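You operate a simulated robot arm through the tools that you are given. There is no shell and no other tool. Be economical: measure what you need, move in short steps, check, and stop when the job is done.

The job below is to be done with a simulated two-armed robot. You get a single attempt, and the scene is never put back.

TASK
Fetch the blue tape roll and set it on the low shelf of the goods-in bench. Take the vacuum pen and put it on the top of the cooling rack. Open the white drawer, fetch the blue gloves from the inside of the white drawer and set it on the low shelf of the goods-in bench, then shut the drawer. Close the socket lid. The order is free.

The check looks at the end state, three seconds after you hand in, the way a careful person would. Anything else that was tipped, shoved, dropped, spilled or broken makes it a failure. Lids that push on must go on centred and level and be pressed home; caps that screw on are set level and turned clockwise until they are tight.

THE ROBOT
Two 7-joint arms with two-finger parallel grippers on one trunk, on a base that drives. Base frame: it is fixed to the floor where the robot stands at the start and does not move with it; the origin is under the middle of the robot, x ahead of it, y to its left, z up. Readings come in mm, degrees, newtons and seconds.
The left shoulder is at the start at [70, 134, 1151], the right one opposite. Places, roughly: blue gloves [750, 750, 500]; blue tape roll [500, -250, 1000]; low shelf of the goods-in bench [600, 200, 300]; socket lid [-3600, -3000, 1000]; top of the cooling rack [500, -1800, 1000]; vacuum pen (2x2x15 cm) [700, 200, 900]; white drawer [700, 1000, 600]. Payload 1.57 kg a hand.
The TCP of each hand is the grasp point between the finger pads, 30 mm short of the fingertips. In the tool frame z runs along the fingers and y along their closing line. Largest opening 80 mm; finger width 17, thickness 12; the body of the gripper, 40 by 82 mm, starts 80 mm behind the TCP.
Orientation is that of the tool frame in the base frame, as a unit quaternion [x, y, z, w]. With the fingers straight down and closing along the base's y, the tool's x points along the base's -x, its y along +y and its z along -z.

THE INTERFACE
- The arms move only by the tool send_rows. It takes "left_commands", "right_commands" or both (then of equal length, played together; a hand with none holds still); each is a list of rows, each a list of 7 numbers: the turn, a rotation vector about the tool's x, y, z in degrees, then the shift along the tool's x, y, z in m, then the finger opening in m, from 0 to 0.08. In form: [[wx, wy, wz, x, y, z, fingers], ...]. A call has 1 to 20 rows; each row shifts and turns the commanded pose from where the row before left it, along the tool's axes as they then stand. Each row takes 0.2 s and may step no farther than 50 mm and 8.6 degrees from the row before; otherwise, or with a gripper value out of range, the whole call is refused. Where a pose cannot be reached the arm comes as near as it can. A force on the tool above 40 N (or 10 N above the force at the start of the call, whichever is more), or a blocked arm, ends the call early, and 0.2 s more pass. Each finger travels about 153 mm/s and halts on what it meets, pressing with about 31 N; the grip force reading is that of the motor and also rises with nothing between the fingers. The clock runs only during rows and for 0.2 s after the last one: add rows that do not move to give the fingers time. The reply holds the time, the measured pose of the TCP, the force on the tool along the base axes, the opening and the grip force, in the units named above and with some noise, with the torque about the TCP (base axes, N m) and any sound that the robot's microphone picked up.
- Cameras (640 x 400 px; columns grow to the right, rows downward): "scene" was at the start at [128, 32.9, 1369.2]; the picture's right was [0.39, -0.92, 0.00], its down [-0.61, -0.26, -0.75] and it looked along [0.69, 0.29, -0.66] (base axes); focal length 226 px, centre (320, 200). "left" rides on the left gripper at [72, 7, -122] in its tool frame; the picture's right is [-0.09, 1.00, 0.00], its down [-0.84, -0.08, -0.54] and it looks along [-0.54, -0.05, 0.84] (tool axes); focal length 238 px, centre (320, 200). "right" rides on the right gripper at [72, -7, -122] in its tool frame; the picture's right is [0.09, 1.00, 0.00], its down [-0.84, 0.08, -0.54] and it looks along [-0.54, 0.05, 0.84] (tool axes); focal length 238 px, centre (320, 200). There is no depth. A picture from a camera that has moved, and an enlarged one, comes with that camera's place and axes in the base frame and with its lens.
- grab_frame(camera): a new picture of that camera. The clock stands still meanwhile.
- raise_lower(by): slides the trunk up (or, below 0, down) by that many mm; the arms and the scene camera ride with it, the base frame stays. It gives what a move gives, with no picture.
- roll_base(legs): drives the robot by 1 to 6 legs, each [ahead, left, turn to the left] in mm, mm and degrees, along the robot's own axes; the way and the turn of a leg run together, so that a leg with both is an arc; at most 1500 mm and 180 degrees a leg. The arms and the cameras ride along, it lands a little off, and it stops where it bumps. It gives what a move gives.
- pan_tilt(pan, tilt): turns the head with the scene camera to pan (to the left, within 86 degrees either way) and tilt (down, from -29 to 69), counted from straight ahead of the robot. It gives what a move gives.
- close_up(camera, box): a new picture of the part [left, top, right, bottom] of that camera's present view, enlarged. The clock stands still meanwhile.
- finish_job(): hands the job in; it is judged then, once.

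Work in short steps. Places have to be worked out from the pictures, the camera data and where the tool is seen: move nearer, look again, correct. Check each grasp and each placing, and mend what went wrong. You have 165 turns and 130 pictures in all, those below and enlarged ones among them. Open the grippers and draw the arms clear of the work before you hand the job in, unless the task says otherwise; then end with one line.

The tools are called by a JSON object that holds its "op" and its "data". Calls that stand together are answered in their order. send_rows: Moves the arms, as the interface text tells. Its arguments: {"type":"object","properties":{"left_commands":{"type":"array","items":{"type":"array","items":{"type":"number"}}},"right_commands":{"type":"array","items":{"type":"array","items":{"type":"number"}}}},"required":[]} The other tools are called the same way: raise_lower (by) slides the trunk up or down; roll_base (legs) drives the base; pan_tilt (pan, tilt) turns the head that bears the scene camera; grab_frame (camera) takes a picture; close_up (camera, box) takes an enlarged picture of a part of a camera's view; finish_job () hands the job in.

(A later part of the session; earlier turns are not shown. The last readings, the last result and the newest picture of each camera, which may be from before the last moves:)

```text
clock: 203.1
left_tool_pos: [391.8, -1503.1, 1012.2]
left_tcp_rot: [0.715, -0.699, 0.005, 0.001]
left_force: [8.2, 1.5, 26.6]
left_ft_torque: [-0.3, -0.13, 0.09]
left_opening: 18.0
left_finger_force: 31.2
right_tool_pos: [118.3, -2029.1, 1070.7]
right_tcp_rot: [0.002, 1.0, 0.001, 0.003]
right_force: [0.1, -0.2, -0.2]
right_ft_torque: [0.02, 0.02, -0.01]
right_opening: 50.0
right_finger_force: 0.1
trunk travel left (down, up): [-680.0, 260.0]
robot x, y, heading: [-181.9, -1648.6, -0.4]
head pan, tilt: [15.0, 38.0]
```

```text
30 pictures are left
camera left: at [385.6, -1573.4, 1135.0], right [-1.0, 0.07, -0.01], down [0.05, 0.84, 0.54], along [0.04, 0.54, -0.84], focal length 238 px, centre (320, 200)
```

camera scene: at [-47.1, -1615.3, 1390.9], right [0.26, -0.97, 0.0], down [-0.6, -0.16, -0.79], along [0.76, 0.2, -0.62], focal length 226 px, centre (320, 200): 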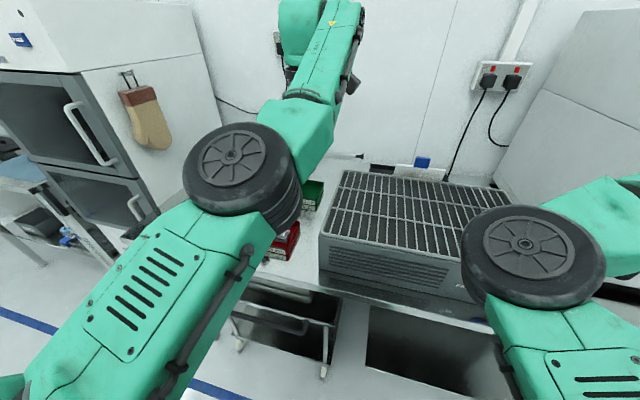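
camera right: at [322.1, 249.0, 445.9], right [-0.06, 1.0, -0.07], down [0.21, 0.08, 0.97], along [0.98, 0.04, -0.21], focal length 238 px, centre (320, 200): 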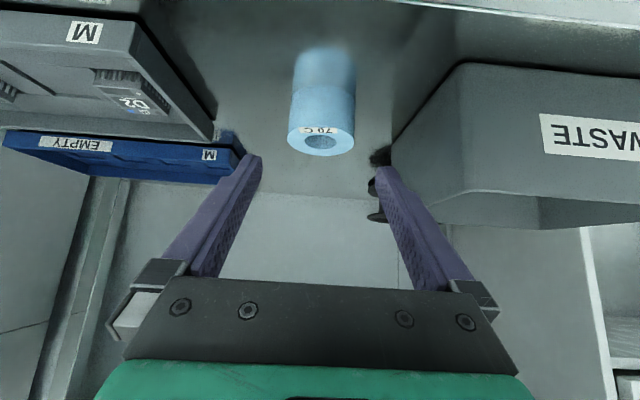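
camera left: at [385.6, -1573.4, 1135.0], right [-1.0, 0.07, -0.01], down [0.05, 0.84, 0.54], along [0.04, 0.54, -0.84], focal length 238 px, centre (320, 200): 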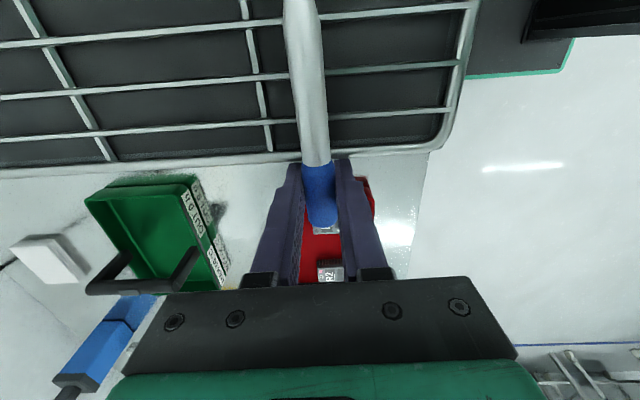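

Contact made. I relieve the load, loosen slightly, raise 19 mm so the pen sits at the fingertips, and regrip.

{"op": "raise_lower", "data": {"by": 3}}

{"op": "send_rows", "data": {"left_commands": [[0, 0, 0, 0, 0, 0, 0.021], [0, 0, 0, 0, 0, 0, 0.025], [0, 0, 0, 0, 0, 0, 0.025]]}}

{"op": "grab_frame", "data": {"camera": "left"}}

```text
clock: 203.6
left_tool_pos: [390.7, -1502.7, 1010.9]
left_tcp_rot: [0.715, -0.699, 0.003, 0.004]
left_force: [3.9, 2.1, 16.9]
left_ft_torque: [-0.21, -0.06, 0.07]
left_opening: 18.0
left_finger_force: 31.0
right_tool_pos: [121.1, -2028.6, 1072.9]
right_tcp_rot: [0.001, 1.0, 0.0, 0.002]
right_force: [0.8, 0.5, 0.3]
right_ft_torque: [0.01, -0.04, -0.01]
right_opening: 50.0
right_finger_force: 0.1
trunk travel left (down, up): [-683.0, 257.0]
robot x, y, heading: [-186.1, -1647.3, 0.0]
head pan, tilt: [15.0, 38.0]
```

```text
clock: 204.4
left_tool_pos: [392.6, -1502.9, 1009.2]
left_tcp_rot: [0.715, -0.699, 0.002, 0.004]
left_force: [-0.1, -0.9, 0.5]
left_ft_torque: [-0.02, 0.01, -0.01]
left_opening: 25.0
left_finger_force: 0.0
right_tool_pos: [121.0, -2028.6, 1071.5]
right_tcp_rot: [0.001, 1.0, 0.001, 0.0]
right_force: [-0.7, -0.8, -0.5]
right_ft_torque: [-0.02, -0.01, 0.01]
right_opening: 50.0
right_finger_force: 0.1
trunk travel left (down, up): [-683.0, 257.0]
robot x, y, heading: [-186.7, -1646.5, -0.2]
head pan, tilt: [15.0, 38.0]
```

```text
29 pictures are left
camera left: at [387.9, -1573.3, 1134.0], right [-1.0, 0.07, 0.0], down [0.06, 0.84, 0.53], along [0.04, 0.53, -0.85], focal length 238 px, centre (320, 200)
```

left: 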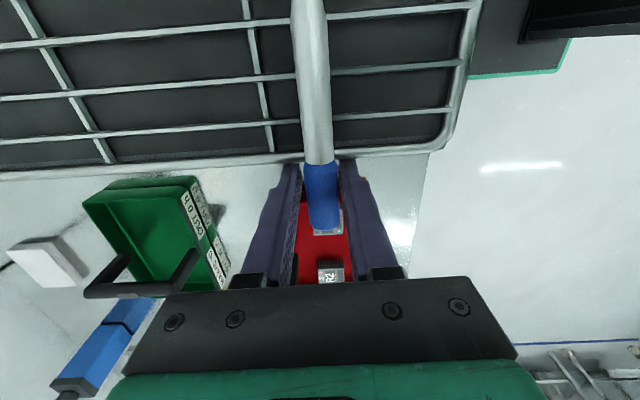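

The pen rests stably on the rim. I raise 19 mm and regrip near the tips.

{"op": "raise_lower", "data": {"by": 19}}

{"op": "send_rows", "data": {"left_commands": [[0, 0, 0, 0, 0, 0, 0.018], [0, 0, 0, 0, 0, 0, 0.01], [0, 0, 0, 0, 0, 0, 0.01], [0, 0, 0, 0, 0, 0, 0.01]]}}

{"op": "grab_frame", "data": {"camera": "left"}}

```text
clock: 205.1
left_tool_pos: [391.6, -1502.5, 1029.7]
left_tcp_rot: [0.715, -0.699, 0.002, 0.004]
left_force: [-0.1, 0.4, 0.0]
left_ft_torque: [-0.01, 0.03, 0.01]
left_opening: 24.9
left_finger_force: 0.1
right_tool_pos: [121.8, -2027.9, 1091.0]
right_tcp_rot: [0.002, 1.0, 0.0, 0.001]
right_force: [0.0, 0.2, 0.9]
right_ft_torque: [0.05, -0.03, 0.02]
right_opening: 50.0
right_finger_force: 0.0
trunk travel left (down, up): [-702.0, 238.0]
robot x, y, heading: [-182.3, -1647.8, -0.1]
head pan, tilt: [15.0, 38.0]
```

```text
clock: 206.1
left_tool_pos: [392.9, -1503.1, 1029.9]
left_tcp_rot: [0.715, -0.699, 0.002, 0.004]
left_force: [-0.7, 0.3, 0.2]
left_ft_torque: [0.01, 0.01, 0.0]
left_opening: 17.8
left_finger_force: 31.0
right_tool_pos: [121.1, -2028.7, 1091.6]
right_tcp_rot: [0.001, 1.0, 0.001, 0.001]
right_force: [0.3, -0.2, 0.5]
right_ft_torque: [-0.01, 0.01, 0.02]
right_opening: 49.8
right_finger_force: 0.0
trunk travel left (down, up): [-702.0, 238.0]
robot x, y, heading: [-176.7, -1647.9, -0.2]
head pan, tilt: [15.0, 38.0]
```

```text
28 pictures are left
camera left: at [387.7, -1573.2, 1153.4], right [-1.0, 0.07, 0.0], down [0.06, 0.84, 0.53], along [0.04, 0.53, -0.85], focal length 238 px, centre (320, 200)
```

left: 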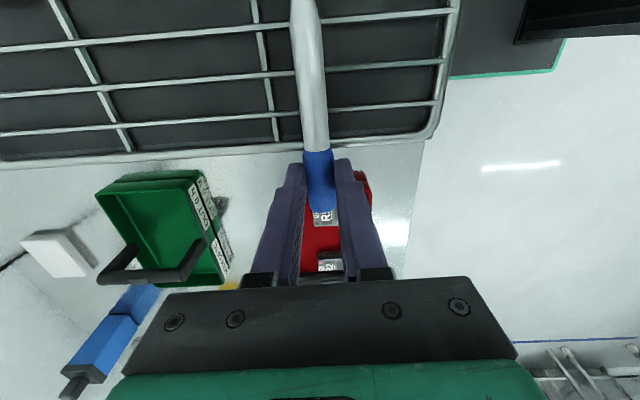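

Regripped at the tips. I lift 40 mm, shift 130 mm right over the rack, and lower to just above.

{"op": "raise_lower", "data": {"by": 40}}

{"op": "roll_base", "data": {"legs": [[0, -130, 0]]}}

{"op": "raise_lower", "data": {"by": -32}}

{"op": "grab_frame", "data": {"camera": "left"}}

```text
clock: 206.9
left_tool_pos: [393.7, -1502.2, 1069.7]
left_tcp_rot: [0.715, -0.699, 0.002, 0.004]
left_force: [0.7, -0.5, -0.5]
left_ft_torque: [0.04, 0.01, -0.02]
left_opening: 18.0
left_finger_force: 31.2
right_tool_pos: [120.9, -2028.1, 1131.7]
right_tcp_rot: [0.001, 1.0, 0.001, -0.001]
right_force: [-0.1, 0.2, 0.6]
right_ft_torque: [0.02, 0.0, 0.01]
right_opening: 50.0
right_finger_force: 0.1
trunk travel left (down, up): [-742.0, 198.0]
robot x, y, heading: [-182.5, -1651.3, -0.3]
head pan, tilt: [15.0, 38.0]
```

```text
clock: 208.2
left_tool_pos: [392.8, -1631.7, 1070.0]
left_tcp_rot: [0.714, -0.7, 0.003, 0.005]
left_force: [-0.8, -0.8, -0.9]
left_ft_torque: [-0.01, 0.02, -0.03]
left_opening: 18.0
left_finger_force: 30.6
right_tool_pos: [120.0, -2157.0, 1133.1]
right_tcp_rot: [0.002, 1.0, 0.0, 0.0]
right_force: [0.2, 0.1, -0.2]
right_ft_torque: [0.0, -0.05, 0.02]
right_opening: 50.2
right_finger_force: 0.1
trunk travel left (down, up): [-742.0, 198.0]
robot x, y, heading: [-182.1, -1778.9, -0.1]
head pan, tilt: [15.0, 38.0]
```

```text
clock: 209.0
left_tool_pos: [390.9, -1634.1, 1038.4]
left_tcp_rot: [0.714, -0.7, 0.003, 0.004]
left_force: [0.5, 0.1, 0.2]
left_ft_torque: [0.0, -0.02, -0.02]
left_opening: 17.8
left_finger_force: 30.6
right_tool_pos: [119.4, -2159.3, 1099.0]
right_tcp_rot: [0.002, 1.0, 0.001, 0.002]
right_force: [0.7, -0.7, 0.0]
right_ft_torque: [0.03, 0.0, 0.03]
right_opening: 49.9
right_finger_force: 0.0
trunk travel left (down, up): [-710.0, 230.0]
robot x, y, heading: [-182.9, -1778.4, -0.1]
head pan, tilt: [15.0, 38.0]
```

```text
27 pictures are left
camera left: at [387.2, -1704.3, 1161.6], right [-1.0, 0.07, 0.0], down [0.06, 0.84, 0.54], along [0.04, 0.53, -0.84], focal length 238 px, centre (320, 200)
```

left: 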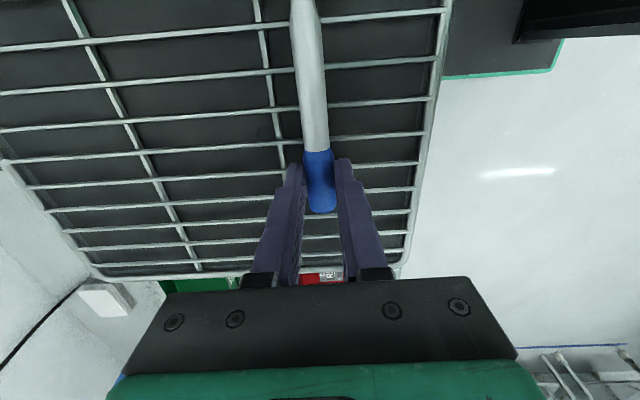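

{"op": "raise_lower", "data": {"by": -6}}

{"op": "raise_lower", "data": {"by": -3}}

```text
clock: 209.5
left_tool_pos: [392.4, -1634.1, 1032.2]
left_tcp_rot: [0.714, -0.7, 0.002, 0.004]
left_force: [-0.2, -0.4, -1.0]
left_ft_torque: [0.0, -0.03, -0.03]
left_opening: 18.3
left_finger_force: 31.0
right_tool_pos: [119.7, -2159.0, 1094.1]
right_tcp_rot: [0.002, 1.0, 0.001, 0.001]
right_force: [0.1, 0.3, 0.2]
right_ft_torque: [0.01, -0.02, -0.01]
right_opening: 50.0
right_finger_force: 0.1
trunk travel left (down, up): [-704.0, 236.0]
robot x, y, heading: [-182.0, -1776.6, -0.3]
head pan, tilt: [15.0, 38.0]
```

```text
clock: 210.0
left_tool_pos: [393.0, -1632.8, 1030.1]
left_tcp_rot: [0.715, -0.699, 0.004, 0.003]
left_force: [1.7, 0.9, 4.7]
left_ft_torque: [0.08, 0.06, 0.0]
left_opening: 18.0
left_finger_force: 31.4
right_tool_pos: [119.7, -2159.1, 1090.4]
right_tcp_rot: [0.002, 1.0, 0.001, 0.0]
right_force: [0.1, 0.6, -0.7]
right_ft_torque: [0.01, -0.01, -0.03]
right_opening: 50.1
right_finger_force: 0.0
trunk travel left (down, up): [-701.0, 239.0]
robot x, y, heading: [-180.4, -1778.9, -0.4]
head pan, tilt: [15.0, 38.0]
```

Light contact (4.7 N). I open gently to 30 mm and raise straight up.

{"op": "send_rows", "data": {"left_commands": [[0, 0, 0, 0, 0, 0, 0.02], [0, 0, 0, 0, 0, 0, 0.025], [0, 0, 0, 0, 0, 0, 0.035], [0, 0, 0, 0, 0, 0, 0.035]]}}

{"op": "raise_lower", "data": {"by": 100}}

{"op": "grab_frame", "data": {"camera": "left"}}

```text
clock: 211.0
left_tool_pos: [391.5, -1633.8, 1030.5]
left_tcp_rot: [0.715, -0.699, 0.002, 0.003]
left_force: [-0.6, 0.0, 8.1]
left_ft_torque: [0.09, 0.01, -0.07]
left_opening: 34.0
left_finger_force: 0.1
right_tool_pos: [119.3, -2159.1, 1089.9]
right_tcp_rot: [0.003, 1.0, 0.001, 0.001]
right_force: [0.6, 0.8, -0.3]
right_ft_torque: [-0.01, -0.02, -0.01]
right_opening: 50.0
right_finger_force: 0.0
trunk travel left (down, up): [-701.0, 239.0]
robot x, y, heading: [-176.7, -1779.7, -0.2]
head pan, tilt: [15.0, 38.0]
```

```text
clock: 212.4
left_tool_pos: [393.0, -1633.4, 1128.1]
left_tcp_rot: [0.715, -0.699, 0.003, 0.004]
left_force: [-1.2, 0.1, -0.2]
left_ft_torque: [0.01, 0.0, 0.0]
left_opening: 35.0
left_finger_force: 0.0
right_tool_pos: [119.1, -2159.8, 1191.8]
right_tcp_rot: [0.002, 1.0, 0.001, 0.001]
right_force: [0.5, 0.2, 0.3]
right_ft_torque: [-0.01, 0.01, 0.0]
right_opening: 50.0
right_finger_force: 0.0
trunk travel left (down, up): [-801.0, 139.0]
robot x, y, heading: [-179.5, -1780.6, -0.1]
head pan, tilt: [15.0, 38.0]
```

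```text
26 pictures are left
camera left: at [387.5, -1703.8, 1252.4], right [-1.0, 0.07, 0.0], down [0.06, 0.84, 0.53], along [0.04, 0.53, -0.85], focal length 238 px, centre (320, 200)
```

left: 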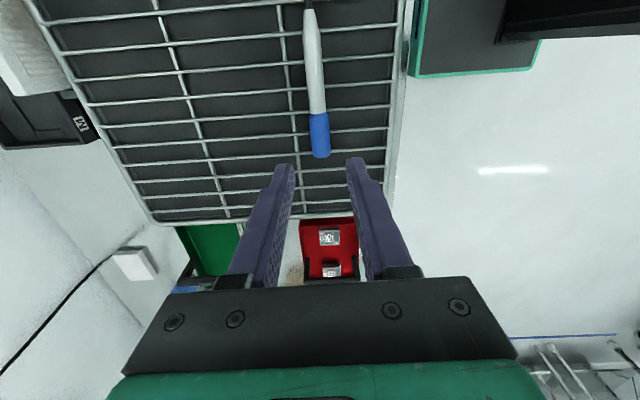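

The pen lies across the rack bars. Next the socket lid: I back away, turn right to face -y and look around.

{"op": "roll_base", "data": {"legs": [[-500, 0, 0], [0, 0, -90]]}}

{"op": "pan_tilt", "data": {"pan": -45, "tilt": 18}}

{"op": "grab_frame", "data": {"camera": "scene"}}

{"op": "pan_tilt", "data": {"pan": -80, "tilt": 18}}

{"op": "grab_frame", "data": {"camera": "scene"}}

```text
clock: 219.1
left_tool_pos: [-510.8, -2347.9, 1129.3]
left_tcp_rot: [-0.031, 1.0, 0.0, -0.004]
left_force: [-0.8, 1.1, -0.1]
left_ft_torque: [0.03, 0.02, 0.03]
left_opening: 35.1
left_finger_force: 0.0
right_tool_pos: [-1046.9, -2098.9, 1190.2]
right_tcp_rot: [0.693, 0.721, 0.001, 0.002]
right_force: [0.2, 0.0, 0.3]
right_ft_torque: [0.0, 0.01, 0.0]
right_opening: 49.8
right_finger_force: 0.0
trunk travel left (down, up): [-801.0, 139.0]
robot x, y, heading: [-683.2, -1784.2, -87.8]
head pan, tilt: [15.0, 38.0]
```

```text
clock: 220.3
left_tool_pos: [-510.4, -2348.2, 1128.8]
left_tcp_rot: [-0.032, 0.999, 0.0, -0.004]
left_force: [-0.3, -0.3, 0.3]
left_ft_torque: [-0.01, 0.01, -0.02]
left_opening: 35.0
left_finger_force: 0.0
right_tool_pos: [-1047.0, -2098.4, 1190.5]
right_tcp_rot: [0.693, 0.721, 0.0, 0.001]
right_force: [0.6, -0.8, -0.7]
right_ft_torque: [0.01, 0.03, -0.01]
right_opening: 50.1
right_finger_force: 0.1
trunk travel left (down, up): [-801.0, 139.0]
robot x, y, heading: [-682.0, -1781.6, -87.6]
head pan, tilt: [-45.0, 18.0]
```

```text
25 pictures are left
camera scene: at [-741.9, -1899.2, 1482.6], right [-0.73, 0.68, 0.0], down [0.21, 0.23, -0.95], along [-0.65, -0.7, -0.31], focal length 226 px, centre (320, 200)
```

scene: 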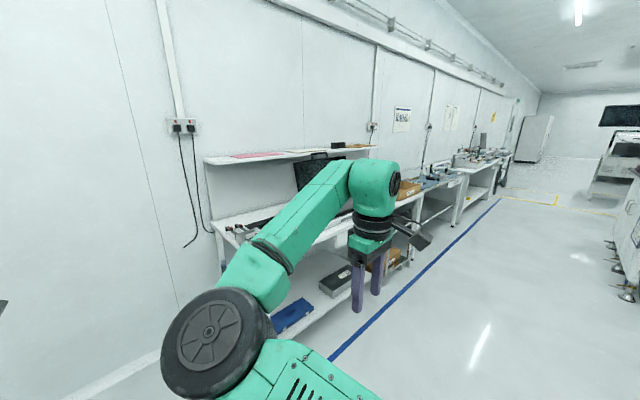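

```text
clock: 221.4
left_tool_pos: [-510.1, -2347.8, 1129.7]
left_tcp_rot: [-0.032, 0.999, 0.001, -0.004]
left_force: [-0.1, 0.7, 0.9]
left_ft_torque: [0.0, -0.01, -0.04]
left_opening: 35.0
left_finger_force: 0.0
right_tool_pos: [-1046.5, -2097.2, 1191.6]
right_tcp_rot: [0.693, 0.721, 0.0, 0.001]
right_force: [0.5, 0.1, -0.1]
right_ft_torque: [-0.03, -0.04, -0.02]
right_opening: 50.2
right_finger_force: 0.0
trunk travel left (down, up): [-801.0, 139.0]
robot x, y, heading: [-680.2, -1780.8, -87.9]
head pan, tilt: [-80.0, 18.0]
```

```text
24 pictures are left
camera scene: at [-769.8, -1850.4, 1482.6], right [-0.21, 0.98, 0.0], down [0.3, 0.07, -0.95], along [-0.93, -0.2, -0.31], focal length 226 px, centre (320, 200)
```

scene: 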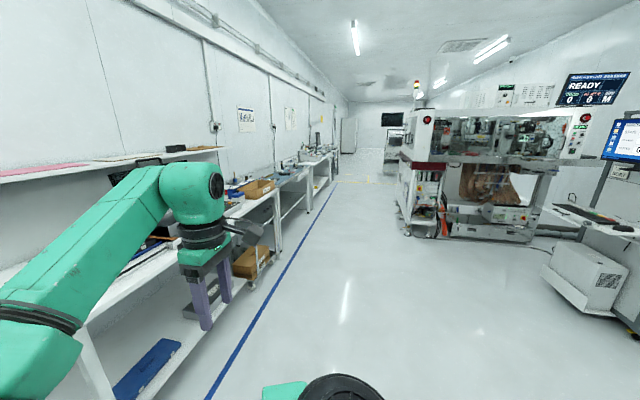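

A long bench row runs along y≈-2700 and the aisle is clear. I strafe along it toward x≈-3500 and look for the socket.

{"op": "roll_base", "data": {"legs": [[0, 0, -2], [0, -1400, 0], [0, -1400, 0]]}}

{"op": "pan_tilt", "data": {"pan": 0, "tilt": 25}}

{"op": "grab_frame", "data": {"camera": "scene"}}

```text
clock: 235.4
left_tool_pos: [-3349.7, -2334.8, 1128.9]
left_tcp_rot: [-0.007, 1.0, 0.001, -0.004]
left_force: [0.0, 1.1, -0.4]
left_ft_torque: [0.01, 0.0, -0.02]
left_opening: 35.2
left_finger_force: 0.1
right_tool_pos: [-3873.6, -2059.7, 1191.0]
right_tcp_rot: [0.71, 0.704, 0.001, 0.001]
right_force: [0.2, -0.1, 0.2]
right_ft_torque: [-0.02, 0.02, -0.02]
right_opening: 50.0
right_finger_force: 0.1
trunk travel left (down, up): [-801.0, 139.0]
robot x, y, heading: [-3491.8, -1761.2, -90.3]
head pan, tilt: [-80.0, 18.0]
```

```text
clock: 236.9
left_tool_pos: [-3350.5, -2335.4, 1128.6]
left_tcp_rot: [-0.008, 1.0, 0.0, -0.005]
left_force: [0.0, -0.6, 0.9]
left_ft_torque: [0.03, -0.05, 0.0]
left_opening: 35.1
left_finger_force: 0.1
right_tool_pos: [-3874.4, -2060.4, 1190.2]
right_tcp_rot: [0.711, 0.704, 0.001, 0.001]
right_force: [-0.1, -0.1, 0.1]
right_ft_torque: [-0.01, 0.0, 0.01]
right_opening: 50.0
right_finger_force: 0.0
trunk travel left (down, up): [-801.0, 139.0]
robot x, y, heading: [-3493.4, -1758.2, -90.6]
head pan, tilt: [0.0, 25.0]
```

```text
23 pictures are left
camera scene: at [-3494.6, -1902.7, 1471.3], right [-1.0, 0.01, 0.0], down [0.0, 0.42, -0.91], along [-0.01, -0.91, -0.42], focal length 226 px, centre (320, 200)
```

scene: 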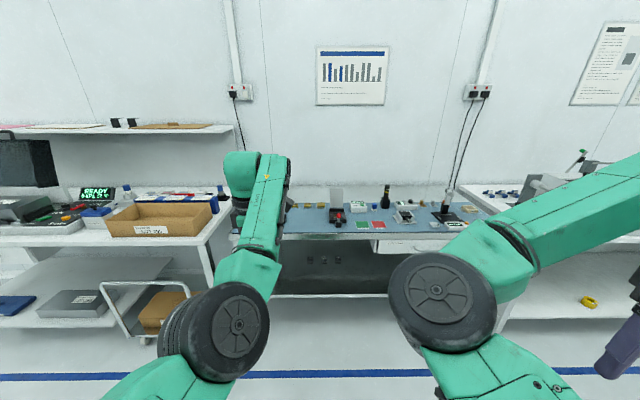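

{"op": "close_up", "data": {"camera": "scene", "box": [280, 160, 520, 260]}}

```text
2.67 times, centred on (400, 210) of scene
camera zoom: at [-3494.6, -1902.7, 1471.3], right [-1.0, 0.01, 0.0], down [0.0, 0.42, -0.91], along [-0.01, -0.91, -0.42], focal length 602 px, centre (107, 173)
```

zoom: 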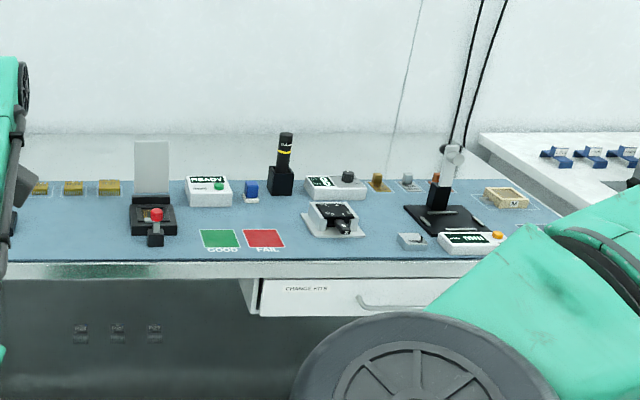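

The open-lidded device at left (black base, upright grey lid, red knob) is the socket, about [-3595,-2930]. I line the left hand up with it and approach.

{"op": "roll_base", "data": {"legs": [[0, -215, 0.5], [430, 0, 0]]}}

{"op": "pan_tilt", "data": {"pan": 10, "tilt": 35}}

{"op": "grab_frame", "data": {"camera": "scene"}}

```text
clock: 240.9
left_tool_pos: [-3561.7, -2774.4, 1129.8]
left_tcp_rot: [-0.014, 1.0, 0.0, -0.005]
left_force: [0.0, 0.1, 0.4]
left_ft_torque: [0.05, -0.06, -0.02]
left_opening: 35.0
left_finger_force: 0.1
right_tool_pos: [-4088.7, -2505.8, 1191.0]
right_tcp_rot: [0.705, 0.709, 0.0, 0.001]
right_force: [0.1, -0.1, -1.5]
right_ft_torque: [0.01, -0.01, 0.03]
right_opening: 49.8
right_finger_force: 0.0
trunk travel left (down, up): [-801.0, 139.0]
robot x, y, heading: [-3713.4, -2199.8, -89.9]
head pan, tilt: [0.0, 25.0]
```

```text
clock: 241.6
left_tool_pos: [-3561.6, -2776.3, 1129.0]
left_tcp_rot: [-0.014, 1.0, 0.001, -0.004]
left_force: [0.0, -0.2, 1.1]
left_ft_torque: [-0.04, 0.0, -0.02]
left_opening: 35.0
left_finger_force: 0.1
right_tool_pos: [-4088.9, -2506.6, 1190.4]
right_tcp_rot: [0.706, 0.708, 0.001, 0.001]
right_force: [0.4, 0.2, -0.8]
right_ft_torque: [0.0, 0.0, 0.02]
right_opening: 49.9
right_finger_force: 0.0
trunk travel left (down, up): [-801.0, 139.0]
robot x, y, heading: [-3710.8, -2203.2, -89.6]
head pan, tilt: [10.0, 35.0]
```

```text
21 pictures are left
camera scene: at [-3695.6, -2339.2, 1455.5], right [-0.98, -0.18, 0.0], down [-0.1, 0.56, -0.82], along [0.14, -0.81, -0.57], focal length 226 px, centre (320, 200)
```

scene: 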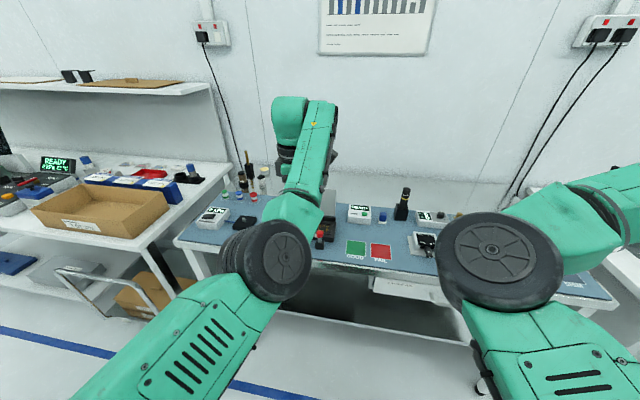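

{"op": "grab_frame", "data": {"camera": "left"}}

{"op": "close_up", "data": {"camera": "scene", "box": [290, 180, 390, 260]}}

```text
20 pictures are left
camera left: at [-3633.4, -2770.9, 1252.4], right [0.06, 1.0, 0.0], down [0.84, -0.05, 0.53], along [0.53, -0.03, -0.85], focal length 238 px, centre (320, 200)
```

left: 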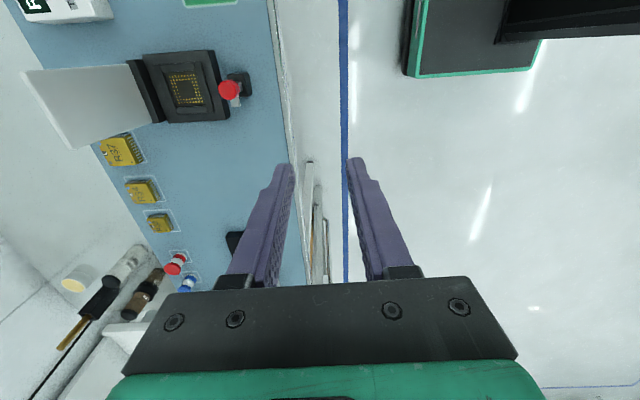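

```text
5.00 times, centred on (340, 220) of scene
camera zoom: at [-3695.6, -2339.2, 1455.5], right [-0.98, -0.18, 0.0], down [-0.1, 0.56, -0.82], along [0.14, -0.81, -0.57], focal length 1130 px, centre (220, 100)
```

zoom: 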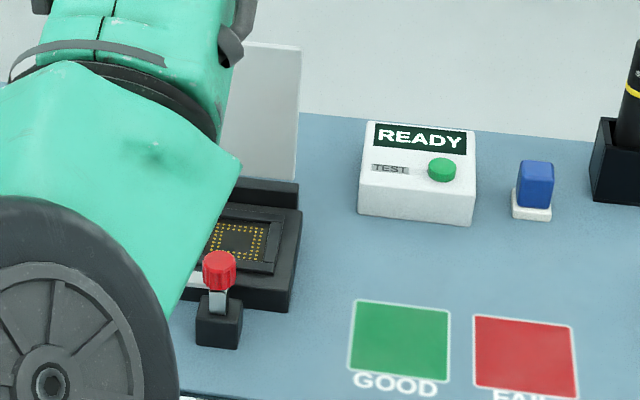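

The lid leans back: hinge ≈(y -2995, z 925), top ≈(y -3021, z 1026), x centre ≈ -3603. I'll swing it shut with a closed fingertip from behind. First I close and unroll the fingers, tilt 15°, and shift x by 41 mm.

{"op": "send_rows", "data": {"left_commands": [[0, 0, 8.18, 0, 0, 0, 0.02], [0, 0, 8.18, 0, 0, 0, 0], [0, 0, 8.18, 0, 0, 0, 0], [0, 0, 8.18, 0, 0, 0, 0], [0, 0, 8.18, 0, 0, 0, 0], [0, 0, 8.18, 0, 0, 0, 0], [0, 0, 8.18, 0, 0, 0, 0], [0, 0, 8.18, 0, 0, 0, 0], [0, 0, 8.18, 0, 0, 0, 0], [0, 0, 8.18, 0, 0, 0, 0], [0, 0, 8.2, 0, 0, 0, 0], [0, -7.5, 0, 0, 0, 0, 0], [0, -7.5, 0, 0, 0, 0, 0], [0, 0, 0, 0, 0, 0, 0]]}}

{"op": "roll_base", "data": {"legs": [[120, -41, 0]]}}

{"op": "grab_frame", "data": {"camera": "left"}}

```text
clock: 244.6
left_tool_pos: [-3561.9, -2785.3, 1127.9]
left_tcp_rot: [0.692, 0.71, -0.094, 0.09]
left_force: [-0.6, 0.4, -0.1]
left_ft_torque: [0.01, 0.01, 0.01]
left_opening: 0.1
left_finger_force: 21.2
left hand out of reach, approached as far as the arm can: row 12
right_tool_pos: [-4089.5, -2505.5, 1191.1]
right_tcp_rot: [0.706, 0.708, 0.0, 0.001]
right_force: [-0.4, 0.1, -0.1]
right_ft_torque: [0.0, 0.01, 0.02]
right_opening: 50.1
right_finger_force: 0.0
trunk travel left (down, up): [-801.0, 139.0]
robot x, y, heading: [-3712.0, -2199.2, -89.9]
head pan, tilt: [10.0, 35.0]
```

```text
clock: 245.9
left_tool_pos: [-3604.4, -2907.4, 1129.7]
left_tcp_rot: [0.692, 0.71, -0.095, 0.09]
left_force: [0.2, -0.4, 0.2]
left_ft_torque: [-0.01, 0.0, 0.03]
left_opening: 0.1
left_finger_force: 21.9
right_tool_pos: [-4131.1, -2625.8, 1191.8]
right_tcp_rot: [0.707, 0.707, 0.0, 0.001]
right_force: [-0.4, 1.0, -0.6]
right_ft_torque: [-0.04, 0.03, 0.04]
right_opening: 49.8
right_finger_force: 0.1
trunk travel left (down, up): [-801.0, 139.0]
robot x, y, heading: [-3752.2, -2324.2, -90.3]
head pan, tilt: [10.0, 35.0]
```

```text
18 pictures are left
camera left: at [-3598.8, -2805.4, 1229.0], right [1.0, -0.07, 0.01], down [-0.06, -0.67, 0.74], along [-0.04, -0.74, -0.67], focal length 238 px, centre (320, 200)
```

left: 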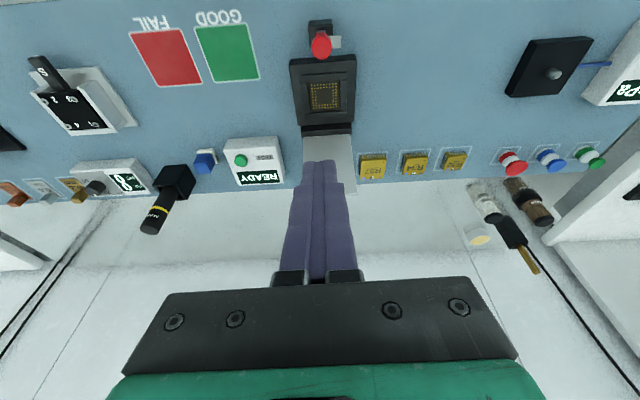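

Good view; lid x centre ≈ -3596. I drive 136 mm ahead so the fingertips pass over the lid to behind it.

{"op": "roll_base", "data": {"legs": [[136, 0, 0]]}}

{"op": "grab_frame", "data": {"camera": "left"}}

```text
clock: 247.2
left_tool_pos: [-3607.0, -3041.6, 1129.5]
left_tcp_rot: [0.693, 0.709, -0.095, 0.091]
left_force: [0.0, 0.1, -0.1]
left_ft_torque: [0.0, -0.01, 0.0]
left_opening: 0.0
left_finger_force: 21.0
right_tool_pos: [-4133.2, -2758.9, 1191.2]
right_tcp_rot: [0.709, 0.705, 0.0, 0.002]
right_force: [0.3, 0.0, 0.6]
right_ft_torque: [-0.02, -0.01, 0.02]
right_opening: 50.2
right_finger_force: 0.1
trunk travel left (down, up): [-801.0, 139.0]
robot x, y, heading: [-3750.0, -2455.6, -90.3]
head pan, tilt: [10.0, 35.0]
```

```text
17 pictures are left
camera left: at [-3601.3, -2939.9, 1229.2], right [1.0, -0.07, 0.02], down [-0.06, -0.67, 0.74], along [-0.04, -0.74, -0.67], focal length 238 px, centre (320, 200)
```

left: 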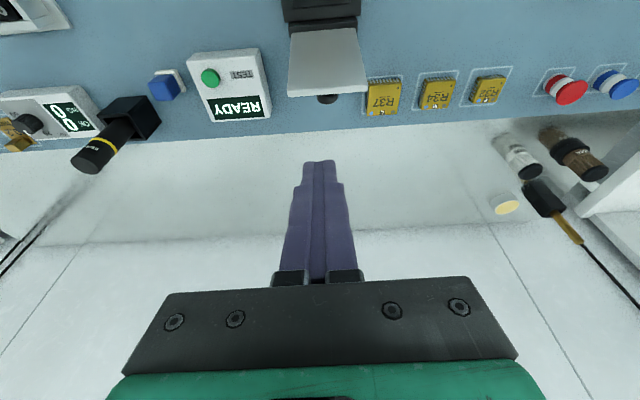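

The second view refines it: lid top ≈(y -3038, z 1008), length ≈95. I go 20 mm further back, then descend with the tip behind the lid.

{"op": "roll_base", "data": {"legs": [[20, 8, 0]]}}

{"op": "send_rows", "data": {"left_commands": [[0, 0, 0, 0.0078, 0, 0.029, 0], [0, 0, 0, 0.0078, 0, 0.029, 0], [0, 0, 0, 0, 0, 0, 0]]}}

{"op": "grab_frame", "data": {"camera": "left"}}

```text
clock: 248.0
left_tool_pos: [-3600.6, -3060.1, 1130.7]
left_tcp_rot: [0.693, 0.708, -0.095, 0.093]
left_force: [-0.2, -0.2, 0.8]
left_ft_torque: [-0.01, -0.05, 0.02]
left_opening: 0.0
left_finger_force: 21.5
right_tool_pos: [-4127.2, -2776.6, 1191.7]
right_tcp_rot: [0.709, 0.705, 0.0, 0.003]
right_force: [-0.3, 0.2, -0.1]
right_ft_torque: [-0.02, -0.03, -0.02]
right_opening: 50.2
right_finger_force: 0.2
trunk travel left (down, up): [-801.0, 139.0]
robot x, y, heading: [-3744.6, -2477.9, -90.2]
head pan, tilt: [10.0, 35.0]
```

```text
clock: 248.8
left_tool_pos: [-3599.3, -3067.4, 1067.6]
left_tcp_rot: [0.693, 0.709, -0.094, 0.09]
left_force: [0.9, 1.0, 0.7]
left_ft_torque: [-0.05, 0.01, -0.02]
left_opening: 0.0
left_finger_force: 21.3
right_tool_pos: [-4124.8, -2780.4, 1190.3]
right_tcp_rot: [0.709, 0.705, 0.0, 0.001]
right_force: [-0.2, 0.3, 0.8]
right_ft_torque: [-0.01, 0.01, 0.0]
right_opening: 49.9
right_finger_force: 0.0
trunk travel left (down, up): [-801.0, 139.0]
robot x, y, heading: [-3744.4, -2479.8, -90.3]
head pan, tilt: [10.0, 35.0]
```

```text
16 pictures are left
camera left: at [-3593.9, -2965.9, 1167.6], right [1.0, -0.07, 0.01], down [-0.06, -0.67, 0.74], along [-0.04, -0.74, -0.67], focal length 238 px, centre (320, 200)
```

left: 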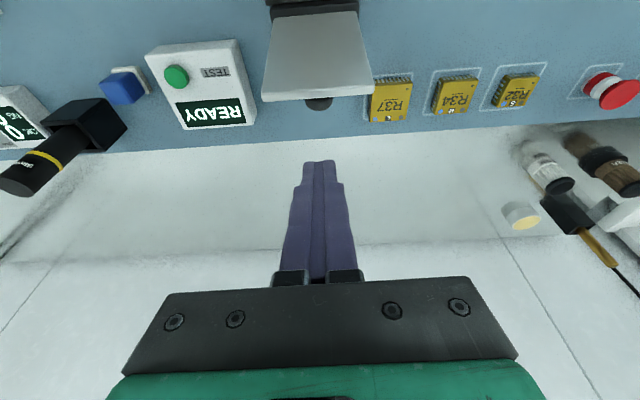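

Fingertip is behind the lid with clearance. I descend another 45 mm, then start pulling toward the robot.

{"op": "send_rows", "data": {"left_commands": [[0, 0, 0, 0.0058, 0, 0.0217, 0], [0, 0, 0, 0.0058, 0, 0.0217, 0], [0, 0, 0, 0.0145, 0, -0.0039, 0], [0, 0, 0, 0.0145, 0, -0.0039, 0], [0, 0, 0, 0.0145, 0, -0.0039, 0], [0, 0, 0, 0, 0, 0, 0]]}}

{"op": "grab_frame", "data": {"camera": "left"}}

```text
clock: 250.2
left_tool_pos: [-3578.2, -3023.0, 1030.5]
left_tcp_rot: [0.681, 0.719, -0.089, 0.108]
left_force: [-0.6, 0.4, -0.3]
left_ft_torque: [0.03, -0.01, 0.02]
left_opening: 0.0
left_finger_force: 21.9
right_tool_pos: [-4124.3, -2781.4, 1190.6]
right_tcp_rot: [0.709, 0.705, 0.0, 0.001]
right_force: [0.3, -0.4, 0.0]
right_ft_torque: [-0.02, 0.02, 0.03]
right_opening: 49.9
right_finger_force: 0.0
trunk travel left (down, up): [-801.0, 139.0]
robot x, y, heading: [-3744.3, -2479.5, -90.2]
head pan, tilt: [10.0, 35.0]
```

```text
15 pictures are left
camera left: at [-3578.8, -2919.2, 1129.8], right [1.0, -0.03, 0.04], down [-0.06, -0.66, 0.75], along [0.0, -0.75, -0.66], focal length 238 px, centre (320, 200)
```

left: 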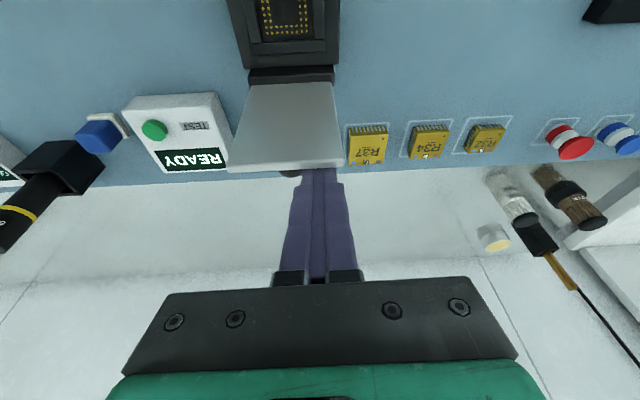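

The fingertip is behind the lid. I pull by driving the base back 55 mm (and 12 mm right to centre).

{"op": "roll_base", "data": {"legs": [[-55, -12, 0]]}}

{"op": "grab_frame", "data": {"camera": "left"}}

```text
clock: 251.1
left_tool_pos: [-3590.8, -2969.0, 1027.4]
left_tcp_rot: [0.683, 0.718, -0.084, 0.107]
left_force: [0.3, 0.2, -1.1]
left_ft_torque: [-0.02, 0.04, 0.01]
left_opening: 0.0
left_finger_force: 21.0
right_tool_pos: [-4138.5, -2727.0, 1190.3]
right_tcp_rot: [0.709, 0.705, 0.0, 0.001]
right_force: [0.9, 0.2, 0.2]
right_ft_torque: [-0.01, -0.04, 0.04]
right_opening: 50.0
right_finger_force: 0.0
trunk travel left (down, up): [-801.0, 139.0]
robot x, y, heading: [-3757.0, -2423.2, -90.3]
head pan, tilt: [10.0, 35.0]
```

```text
14 pictures are left
camera left: at [-3591.7, -2864.9, 1126.4], right [1.0, -0.04, 0.05], down [-0.06, -0.66, 0.74], along [0.01, -0.75, -0.67], focal length 238 px, centre (320, 200)
```

left: 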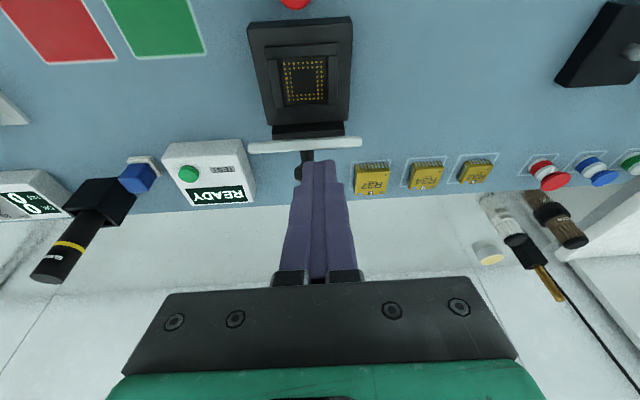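

The lid is now past vertical, pushed via its back knob. I pull 30 mm more, then lower the trunk to fold it down.

{"op": "roll_base", "data": {"legs": [[-32, 0, 0]]}}

{"op": "raise_lower", "data": {"by": -25}}

{"op": "grab_frame", "data": {"camera": "left"}}

```text
clock: 252.0
left_tool_pos: [-3586.3, -2938.3, 1025.1]
left_tcp_rot: [0.682, 0.719, -0.081, 0.109]
left_force: [0.2, 0.6, 0.4]
left_ft_torque: [0.04, 0.0, -0.02]
left_opening: 0.1
left_finger_force: 21.2
right_tool_pos: [-4137.2, -2697.2, 1188.6]
right_tcp_rot: [0.709, 0.705, 0.002, -0.001]
right_force: [-1.2, -0.6, -0.1]
right_ft_torque: [0.04, 0.0, -0.05]
right_opening: 50.0
right_finger_force: 0.0
trunk travel left (down, up): [-801.0, 139.0]
robot x, y, heading: [-3755.5, -2389.8, -90.3]
head pan, tilt: [10.0, 35.0]
```

```text
clock: 252.8
left_tool_pos: [-3583.1, -2921.8, 1013.0]
left_tcp_rot: [0.677, 0.722, -0.083, 0.118]
left_force: [3.2, 23.8, 23.0]
left_ft_torque: [0.42, -0.01, -0.1]
left_opening: 0.0
left_finger_force: 21.9
right_tool_pos: [-4139.6, -2681.7, 1167.5]
right_tcp_rot: [0.709, 0.706, -0.003, 0.006]
right_force: [0.0, 0.5, 0.4]
right_ft_torque: [-0.01, 0.01, -0.04]
right_opening: 50.1
right_finger_force: 0.0
trunk travel left (down, up): [-776.0, 164.0]
robot x, y, heading: [-3757.9, -2387.2, -90.3]
head pan, tilt: [10.0, 35.0]
stopped: the force on the tool passed its limit (the readings are from after the stop); the commanded pose is now the measured one
```

```text
13 pictures are left
camera left: at [-3588.4, -2817.8, 1110.6], right [1.0, -0.02, 0.07], down [-0.06, -0.65, 0.75], along [0.03, -0.76, -0.65], focal length 238 px, centre (320, 200)
```

left: 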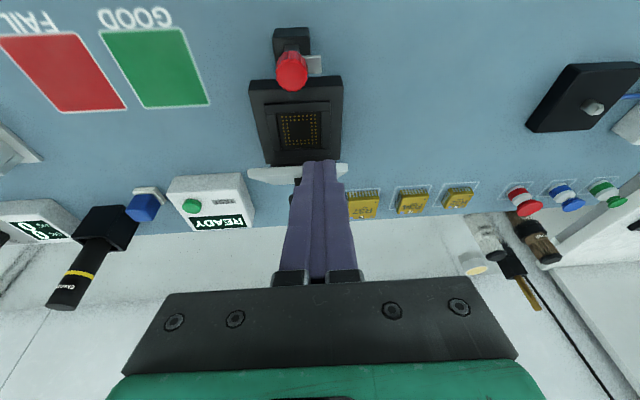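

The tip was pressing on the lid's end edge. I raise, move 32 mm back toward the hinge side, and push down on the lid's upper face instead.

{"op": "raise_lower", "data": {"by": 35}}

{"op": "roll_base", "data": {"legs": [[32, -8, 0]]}}

{"op": "grab_frame", "data": {"camera": "left"}}

```text
clock: 253.5
left_tool_pos: [-3583.0, -2930.3, 1040.1]
left_tcp_rot: [0.679, 0.721, -0.082, 0.113]
left_force: [-0.6, 0.3, 0.1]
left_ft_torque: [-0.04, 0.03, 0.02]
left_opening: 0.0
left_finger_force: 21.8
right_tool_pos: [-4137.7, -2689.1, 1201.4]
right_tcp_rot: [0.709, 0.705, -0.001, 0.002]
right_force: [0.3, -0.8, -0.1]
right_ft_torque: [-0.01, 0.02, -0.04]
right_opening: 50.0
right_finger_force: 0.1
trunk travel left (down, up): [-811.0, 129.0]
robot x, y, heading: [-3755.6, -2391.3, -90.1]
head pan, tilt: [10.0, 35.0]
```

```text
clock: 254.4
left_tool_pos: [-3590.5, -2960.2, 1040.9]
left_tcp_rot: [0.68, 0.72, -0.084, 0.114]
left_force: [-0.4, 1.7, 0.0]
left_ft_torque: [-0.04, 0.0, 0.0]
left_opening: 0.1
left_finger_force: 21.8
right_tool_pos: [-4143.3, -2717.3, 1203.6]
right_tcp_rot: [0.709, 0.705, -0.003, 0.002]
right_force: [0.3, 0.1, 0.2]
right_ft_torque: [-0.05, 0.05, -0.03]
right_opening: 50.2
right_finger_force: 0.0
trunk travel left (down, up): [-811.0, 129.0]
robot x, y, heading: [-3767.0, -2424.8, -90.2]
head pan, tilt: [10.0, 35.0]
```

```text
12 pictures are left
camera left: at [-3593.2, -2856.1, 1140.8], right [1.0, -0.03, 0.06], down [-0.06, -0.66, 0.75], along [0.02, -0.75, -0.66], focal length 238 px, centre (320, 200)
```

left: 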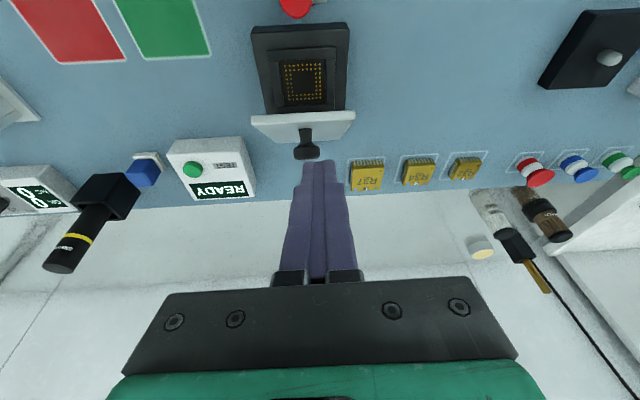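

The lid has a knob on its back. I go behind the knob (42 mm back, 28 mm down) and pull toward the robot again.

{"op": "roll_base", "data": {"legs": [[45, 6, 0]]}}

{"op": "raise_lower", "data": {"by": -28}}

{"op": "roll_base", "data": {"legs": [[-70, 0, 0]]}}

{"op": "grab_frame", "data": {"camera": "left"}}

```text
clock: 255.3
left_tool_pos: [-3585.5, -3004.1, 1043.6]
left_tcp_rot: [0.679, 0.721, -0.082, 0.114]
left_force: [-0.1, 0.5, 1.4]
left_ft_torque: [-0.03, -0.02, 0.0]
left_opening: 0.0
left_finger_force: 21.0
right_tool_pos: [-4140.1, -2762.6, 1202.4]
right_tcp_rot: [0.709, 0.705, -0.002, 0.002]
right_force: [0.6, 0.2, 1.0]
right_ft_torque: [-0.06, 0.03, 0.04]
right_opening: 50.0
right_finger_force: 0.2
trunk travel left (down, up): [-811.0, 129.0]
robot x, y, heading: [-3760.7, -2463.7, -90.2]
head pan, tilt: [10.0, 35.0]
```

```text
clock: 256.0
left_tool_pos: [-3584.5, -3009.6, 1012.2]
left_tcp_rot: [0.679, 0.721, -0.082, 0.112]
left_force: [0.2, -0.4, -0.2]
left_ft_torque: [0.02, -0.02, 0.02]
left_opening: 0.0
left_finger_force: 20.9
right_tool_pos: [-4140.5, -2768.6, 1173.2]
right_tcp_rot: [0.71, 0.705, 0.0, 0.001]
right_force: [0.1, -0.1, 1.0]
right_ft_torque: [0.03, 0.0, -0.01]
right_opening: 49.9
right_finger_force: 0.0
trunk travel left (down, up): [-783.0, 157.0]
robot x, y, heading: [-3760.6, -2470.4, -90.0]
head pan, tilt: [10.0, 35.0]
```

```text
clock: 257.0
left_tool_pos: [-3586.0, -2940.1, 1011.8]
left_tcp_rot: [0.679, 0.721, -0.081, 0.113]
left_force: [0.9, 0.1, -1.0]
left_ft_torque: [-0.02, 0.0, -0.02]
left_opening: 0.0
left_finger_force: 22.1
right_tool_pos: [-4139.2, -2699.2, 1172.2]
right_tcp_rot: [0.709, 0.705, 0.001, 0.0]
right_force: [-0.1, 0.0, -0.4]
right_ft_torque: [-0.02, -0.02, 0.01]
right_opening: 49.8
right_finger_force: 0.2
trunk travel left (down, up): [-783.0, 157.0]
robot x, y, heading: [-3756.9, -2398.2, -90.5]
head pan, tilt: [10.0, 35.0]
```

```text
11 pictures are left
camera left: at [-3588.4, -2836.7, 1110.4], right [1.0, -0.03, 0.06], down [-0.06, -0.66, 0.75], along [0.02, -0.75, -0.66], focal length 238 px, centre (320, 200)
```

left: 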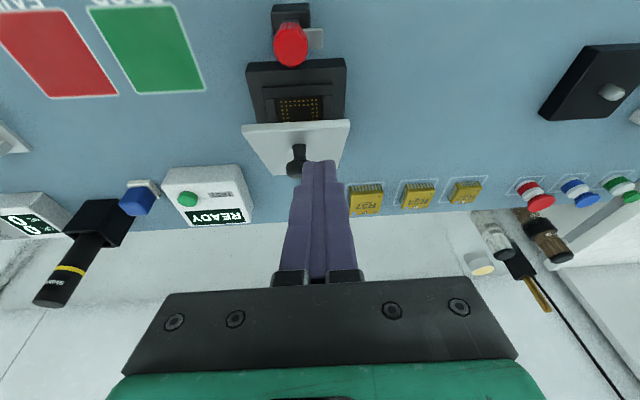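

Lid is now well over, finger above its back face. I lower to press it down.

{"op": "raise_lower", "data": {"by": -20}}

{"op": "raise_lower", "data": {"by": -15}}

{"op": "grab_frame", "data": {"camera": "left"}}

```text
clock: 257.7
left_tool_pos: [-3583.2, -2928.4, 998.0]
left_tcp_rot: [0.678, 0.721, -0.084, 0.116]
left_force: [6.9, 25.7, 22.6]
left_ft_torque: [0.36, -0.01, -0.08]
left_opening: 0.0
left_finger_force: 21.1
right_tool_pos: [-4138.6, -2687.8, 1155.3]
right_tcp_rot: [0.709, 0.705, -0.003, 0.004]
right_force: [-0.4, 0.4, -0.2]
right_ft_torque: [-0.02, 0.02, -0.01]
right_opening: 49.9
right_finger_force: 0.0
trunk travel left (down, up): [-763.0, 177.0]
robot x, y, heading: [-3759.2, -2397.7, -90.2]
head pan, tilt: [10.0, 35.0]
```

```text
clock: 258.1
left_tool_pos: [-3581.4, -2929.1, 995.6]
left_tcp_rot: [0.676, 0.723, -0.081, 0.118]
left_force: [8.0, 21.2, 19.4]
left_ft_torque: [0.26, -0.09, -0.04]
left_opening: 0.1
left_finger_force: 21.8
right_tool_pos: [-4139.0, -2689.6, 1152.2]
right_tcp_rot: [0.708, 0.706, -0.003, 0.004]
right_force: [0.4, 0.0, -0.4]
right_ft_torque: [0.01, -0.01, 0.03]
right_opening: 49.9
right_finger_force: 0.1
trunk travel left (down, up): [-760.0, 180.0]
robot x, y, heading: [-3757.2, -2398.0, -90.4]
head pan, tilt: [10.0, 35.0]
stopped: the force on the tool passed its limit (the readings are from after the stop); the commanded pose is now the measured one
```

```text
10 pictures are left
camera left: at [-3586.7, -2826.0, 1093.7], right [1.0, -0.02, 0.07], down [-0.06, -0.66, 0.75], along [0.03, -0.75, -0.66], focal length 238 px, centre (320, 200)
```

left: 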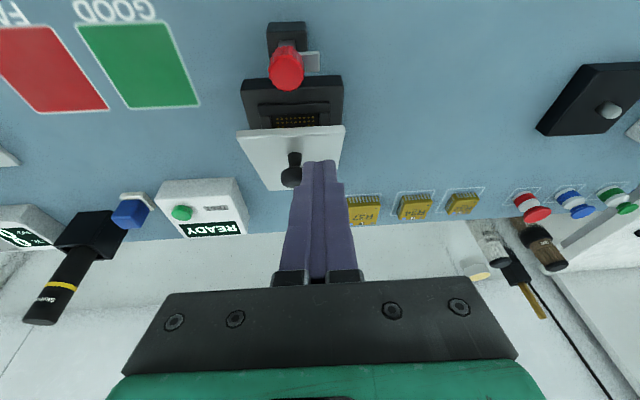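

The finger is wedged against the knob's front side. I lift, move 22 mm toward the lid's free end and 8 mm to +x away from the knob, and press down again.

{"op": "raise_lower", "data": {"by": 25}}

{"op": "roll_base", "data": {"legs": [[-18, 8, 0]]}}

{"op": "grab_frame", "data": {"camera": "left"}}

```text
clock: 258.8
left_tool_pos: [-3584.9, -2937.0, 1015.6]
left_tcp_rot: [0.678, 0.721, -0.08, 0.114]
left_force: [0.1, -0.4, 0.3]
left_ft_torque: [-0.04, 0.0, -0.01]
left_opening: 0.0
left_finger_force: 21.3
right_tool_pos: [-4139.0, -2695.7, 1175.2]
right_tcp_rot: [0.709, 0.705, 0.0, 0.002]
right_force: [-0.2, 0.0, 0.7]
right_ft_torque: [0.02, -0.01, -0.07]
right_opening: 50.0
right_finger_force: 0.0
trunk travel left (down, up): [-785.0, 155.0]
robot x, y, heading: [-3760.2, -2392.5, -90.1]
head pan, tilt: [10.0, 35.0]
```

```text
clock: 259.6
left_tool_pos: [-3576.4, -2923.9, 1012.8]
left_tcp_rot: [0.679, 0.721, -0.079, 0.111]
left_force: [0.0, -0.9, 0.9]
left_ft_torque: [0.04, 0.0, 0.03]
left_opening: 0.0
left_finger_force: 21.4
right_tool_pos: [-4132.6, -2684.3, 1172.6]
right_tcp_rot: [0.708, 0.706, 0.002, 0.0]
right_force: [0.1, 0.2, -0.4]
right_ft_torque: [0.03, 0.01, 0.04]
right_opening: 50.0
right_finger_force: 0.0
trunk travel left (down, up): [-785.0, 155.0]
robot x, y, heading: [-3746.0, -2379.6, -90.5]
head pan, tilt: [10.0, 35.0]
```

```text
9 pictures are left
camera left: at [-3580.9, -2821.8, 1111.7], right [1.0, -0.02, 0.06], down [-0.06, -0.67, 0.74], along [0.03, -0.75, -0.67], focal length 238 px, centre (320, 200)
```

left: 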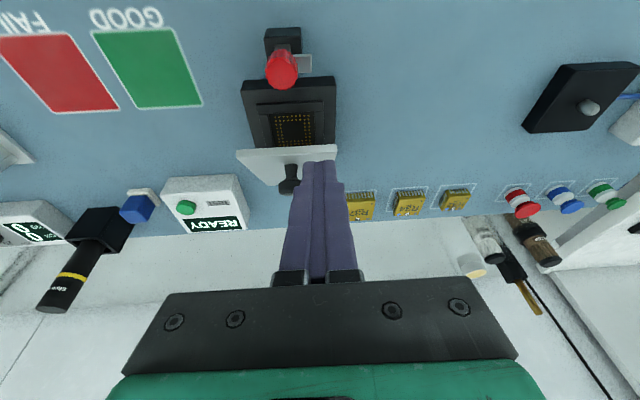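

Finger is now beside the knob and above the lid face. I press down in steps.

{"op": "raise_lower", "data": {"by": -25}}

{"op": "raise_lower", "data": {"by": -15}}

```text
clock: 260.3
left_tool_pos: [-3575.2, -2913.7, 991.9]
left_tcp_rot: [0.679, 0.721, -0.081, 0.114]
left_force: [1.5, 18.9, 9.7]
left_ft_torque: [0.53, 0.03, -0.18]
left_opening: 0.0
left_finger_force: 21.5
right_tool_pos: [-4130.5, -2673.0, 1150.9]
right_tcp_rot: [0.709, 0.705, -0.003, 0.003]
right_force: [0.0, 0.4, 0.8]
right_ft_torque: [0.0, 0.01, -0.01]
right_opening: 50.0
right_finger_force: 0.0
trunk travel left (down, up): [-760.0, 180.0]
robot x, y, heading: [-3750.5, -2379.2, -90.3]
head pan, tilt: [10.0, 35.0]
```

```text
clock: 260.9
left_tool_pos: [-3575.1, -2919.4, 976.0]
left_tcp_rot: [0.679, 0.721, -0.081, 0.113]
left_force: [0.7, 0.4, 0.2]
left_ft_torque: [-0.03, 0.04, -0.02]
left_opening: 0.0
left_finger_force: 21.4
right_tool_pos: [-4130.6, -2677.9, 1134.3]
right_tcp_rot: [0.709, 0.705, 0.0, 0.001]
right_force: [0.0, -0.1, -0.4]
right_ft_torque: [-0.05, 0.03, 0.04]
right_opening: 50.0
right_finger_force: 0.1
trunk travel left (down, up): [-745.0, 195.0]
robot x, y, heading: [-3750.3, -2379.3, -90.1]
head pan, tilt: [10.0, 35.0]
```

{"op": "grab_frame", "data": {"camera": "left"}}

```text
8 pictures are left
camera left: at [-3579.5, -2816.6, 1073.8], right [1.0, -0.02, 0.06], down [-0.06, -0.66, 0.75], along [0.02, -0.75, -0.66], focal length 238 px, centre (320, 200)
```

left: 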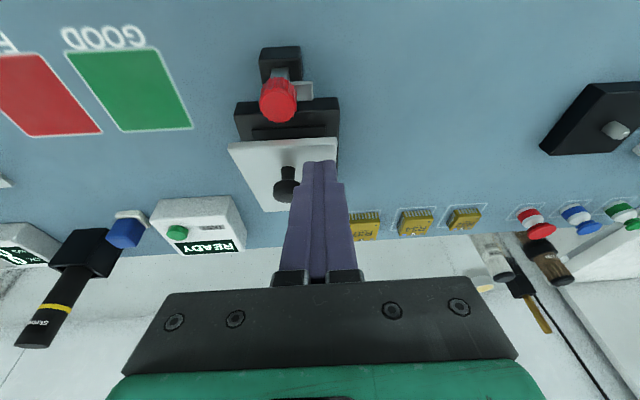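

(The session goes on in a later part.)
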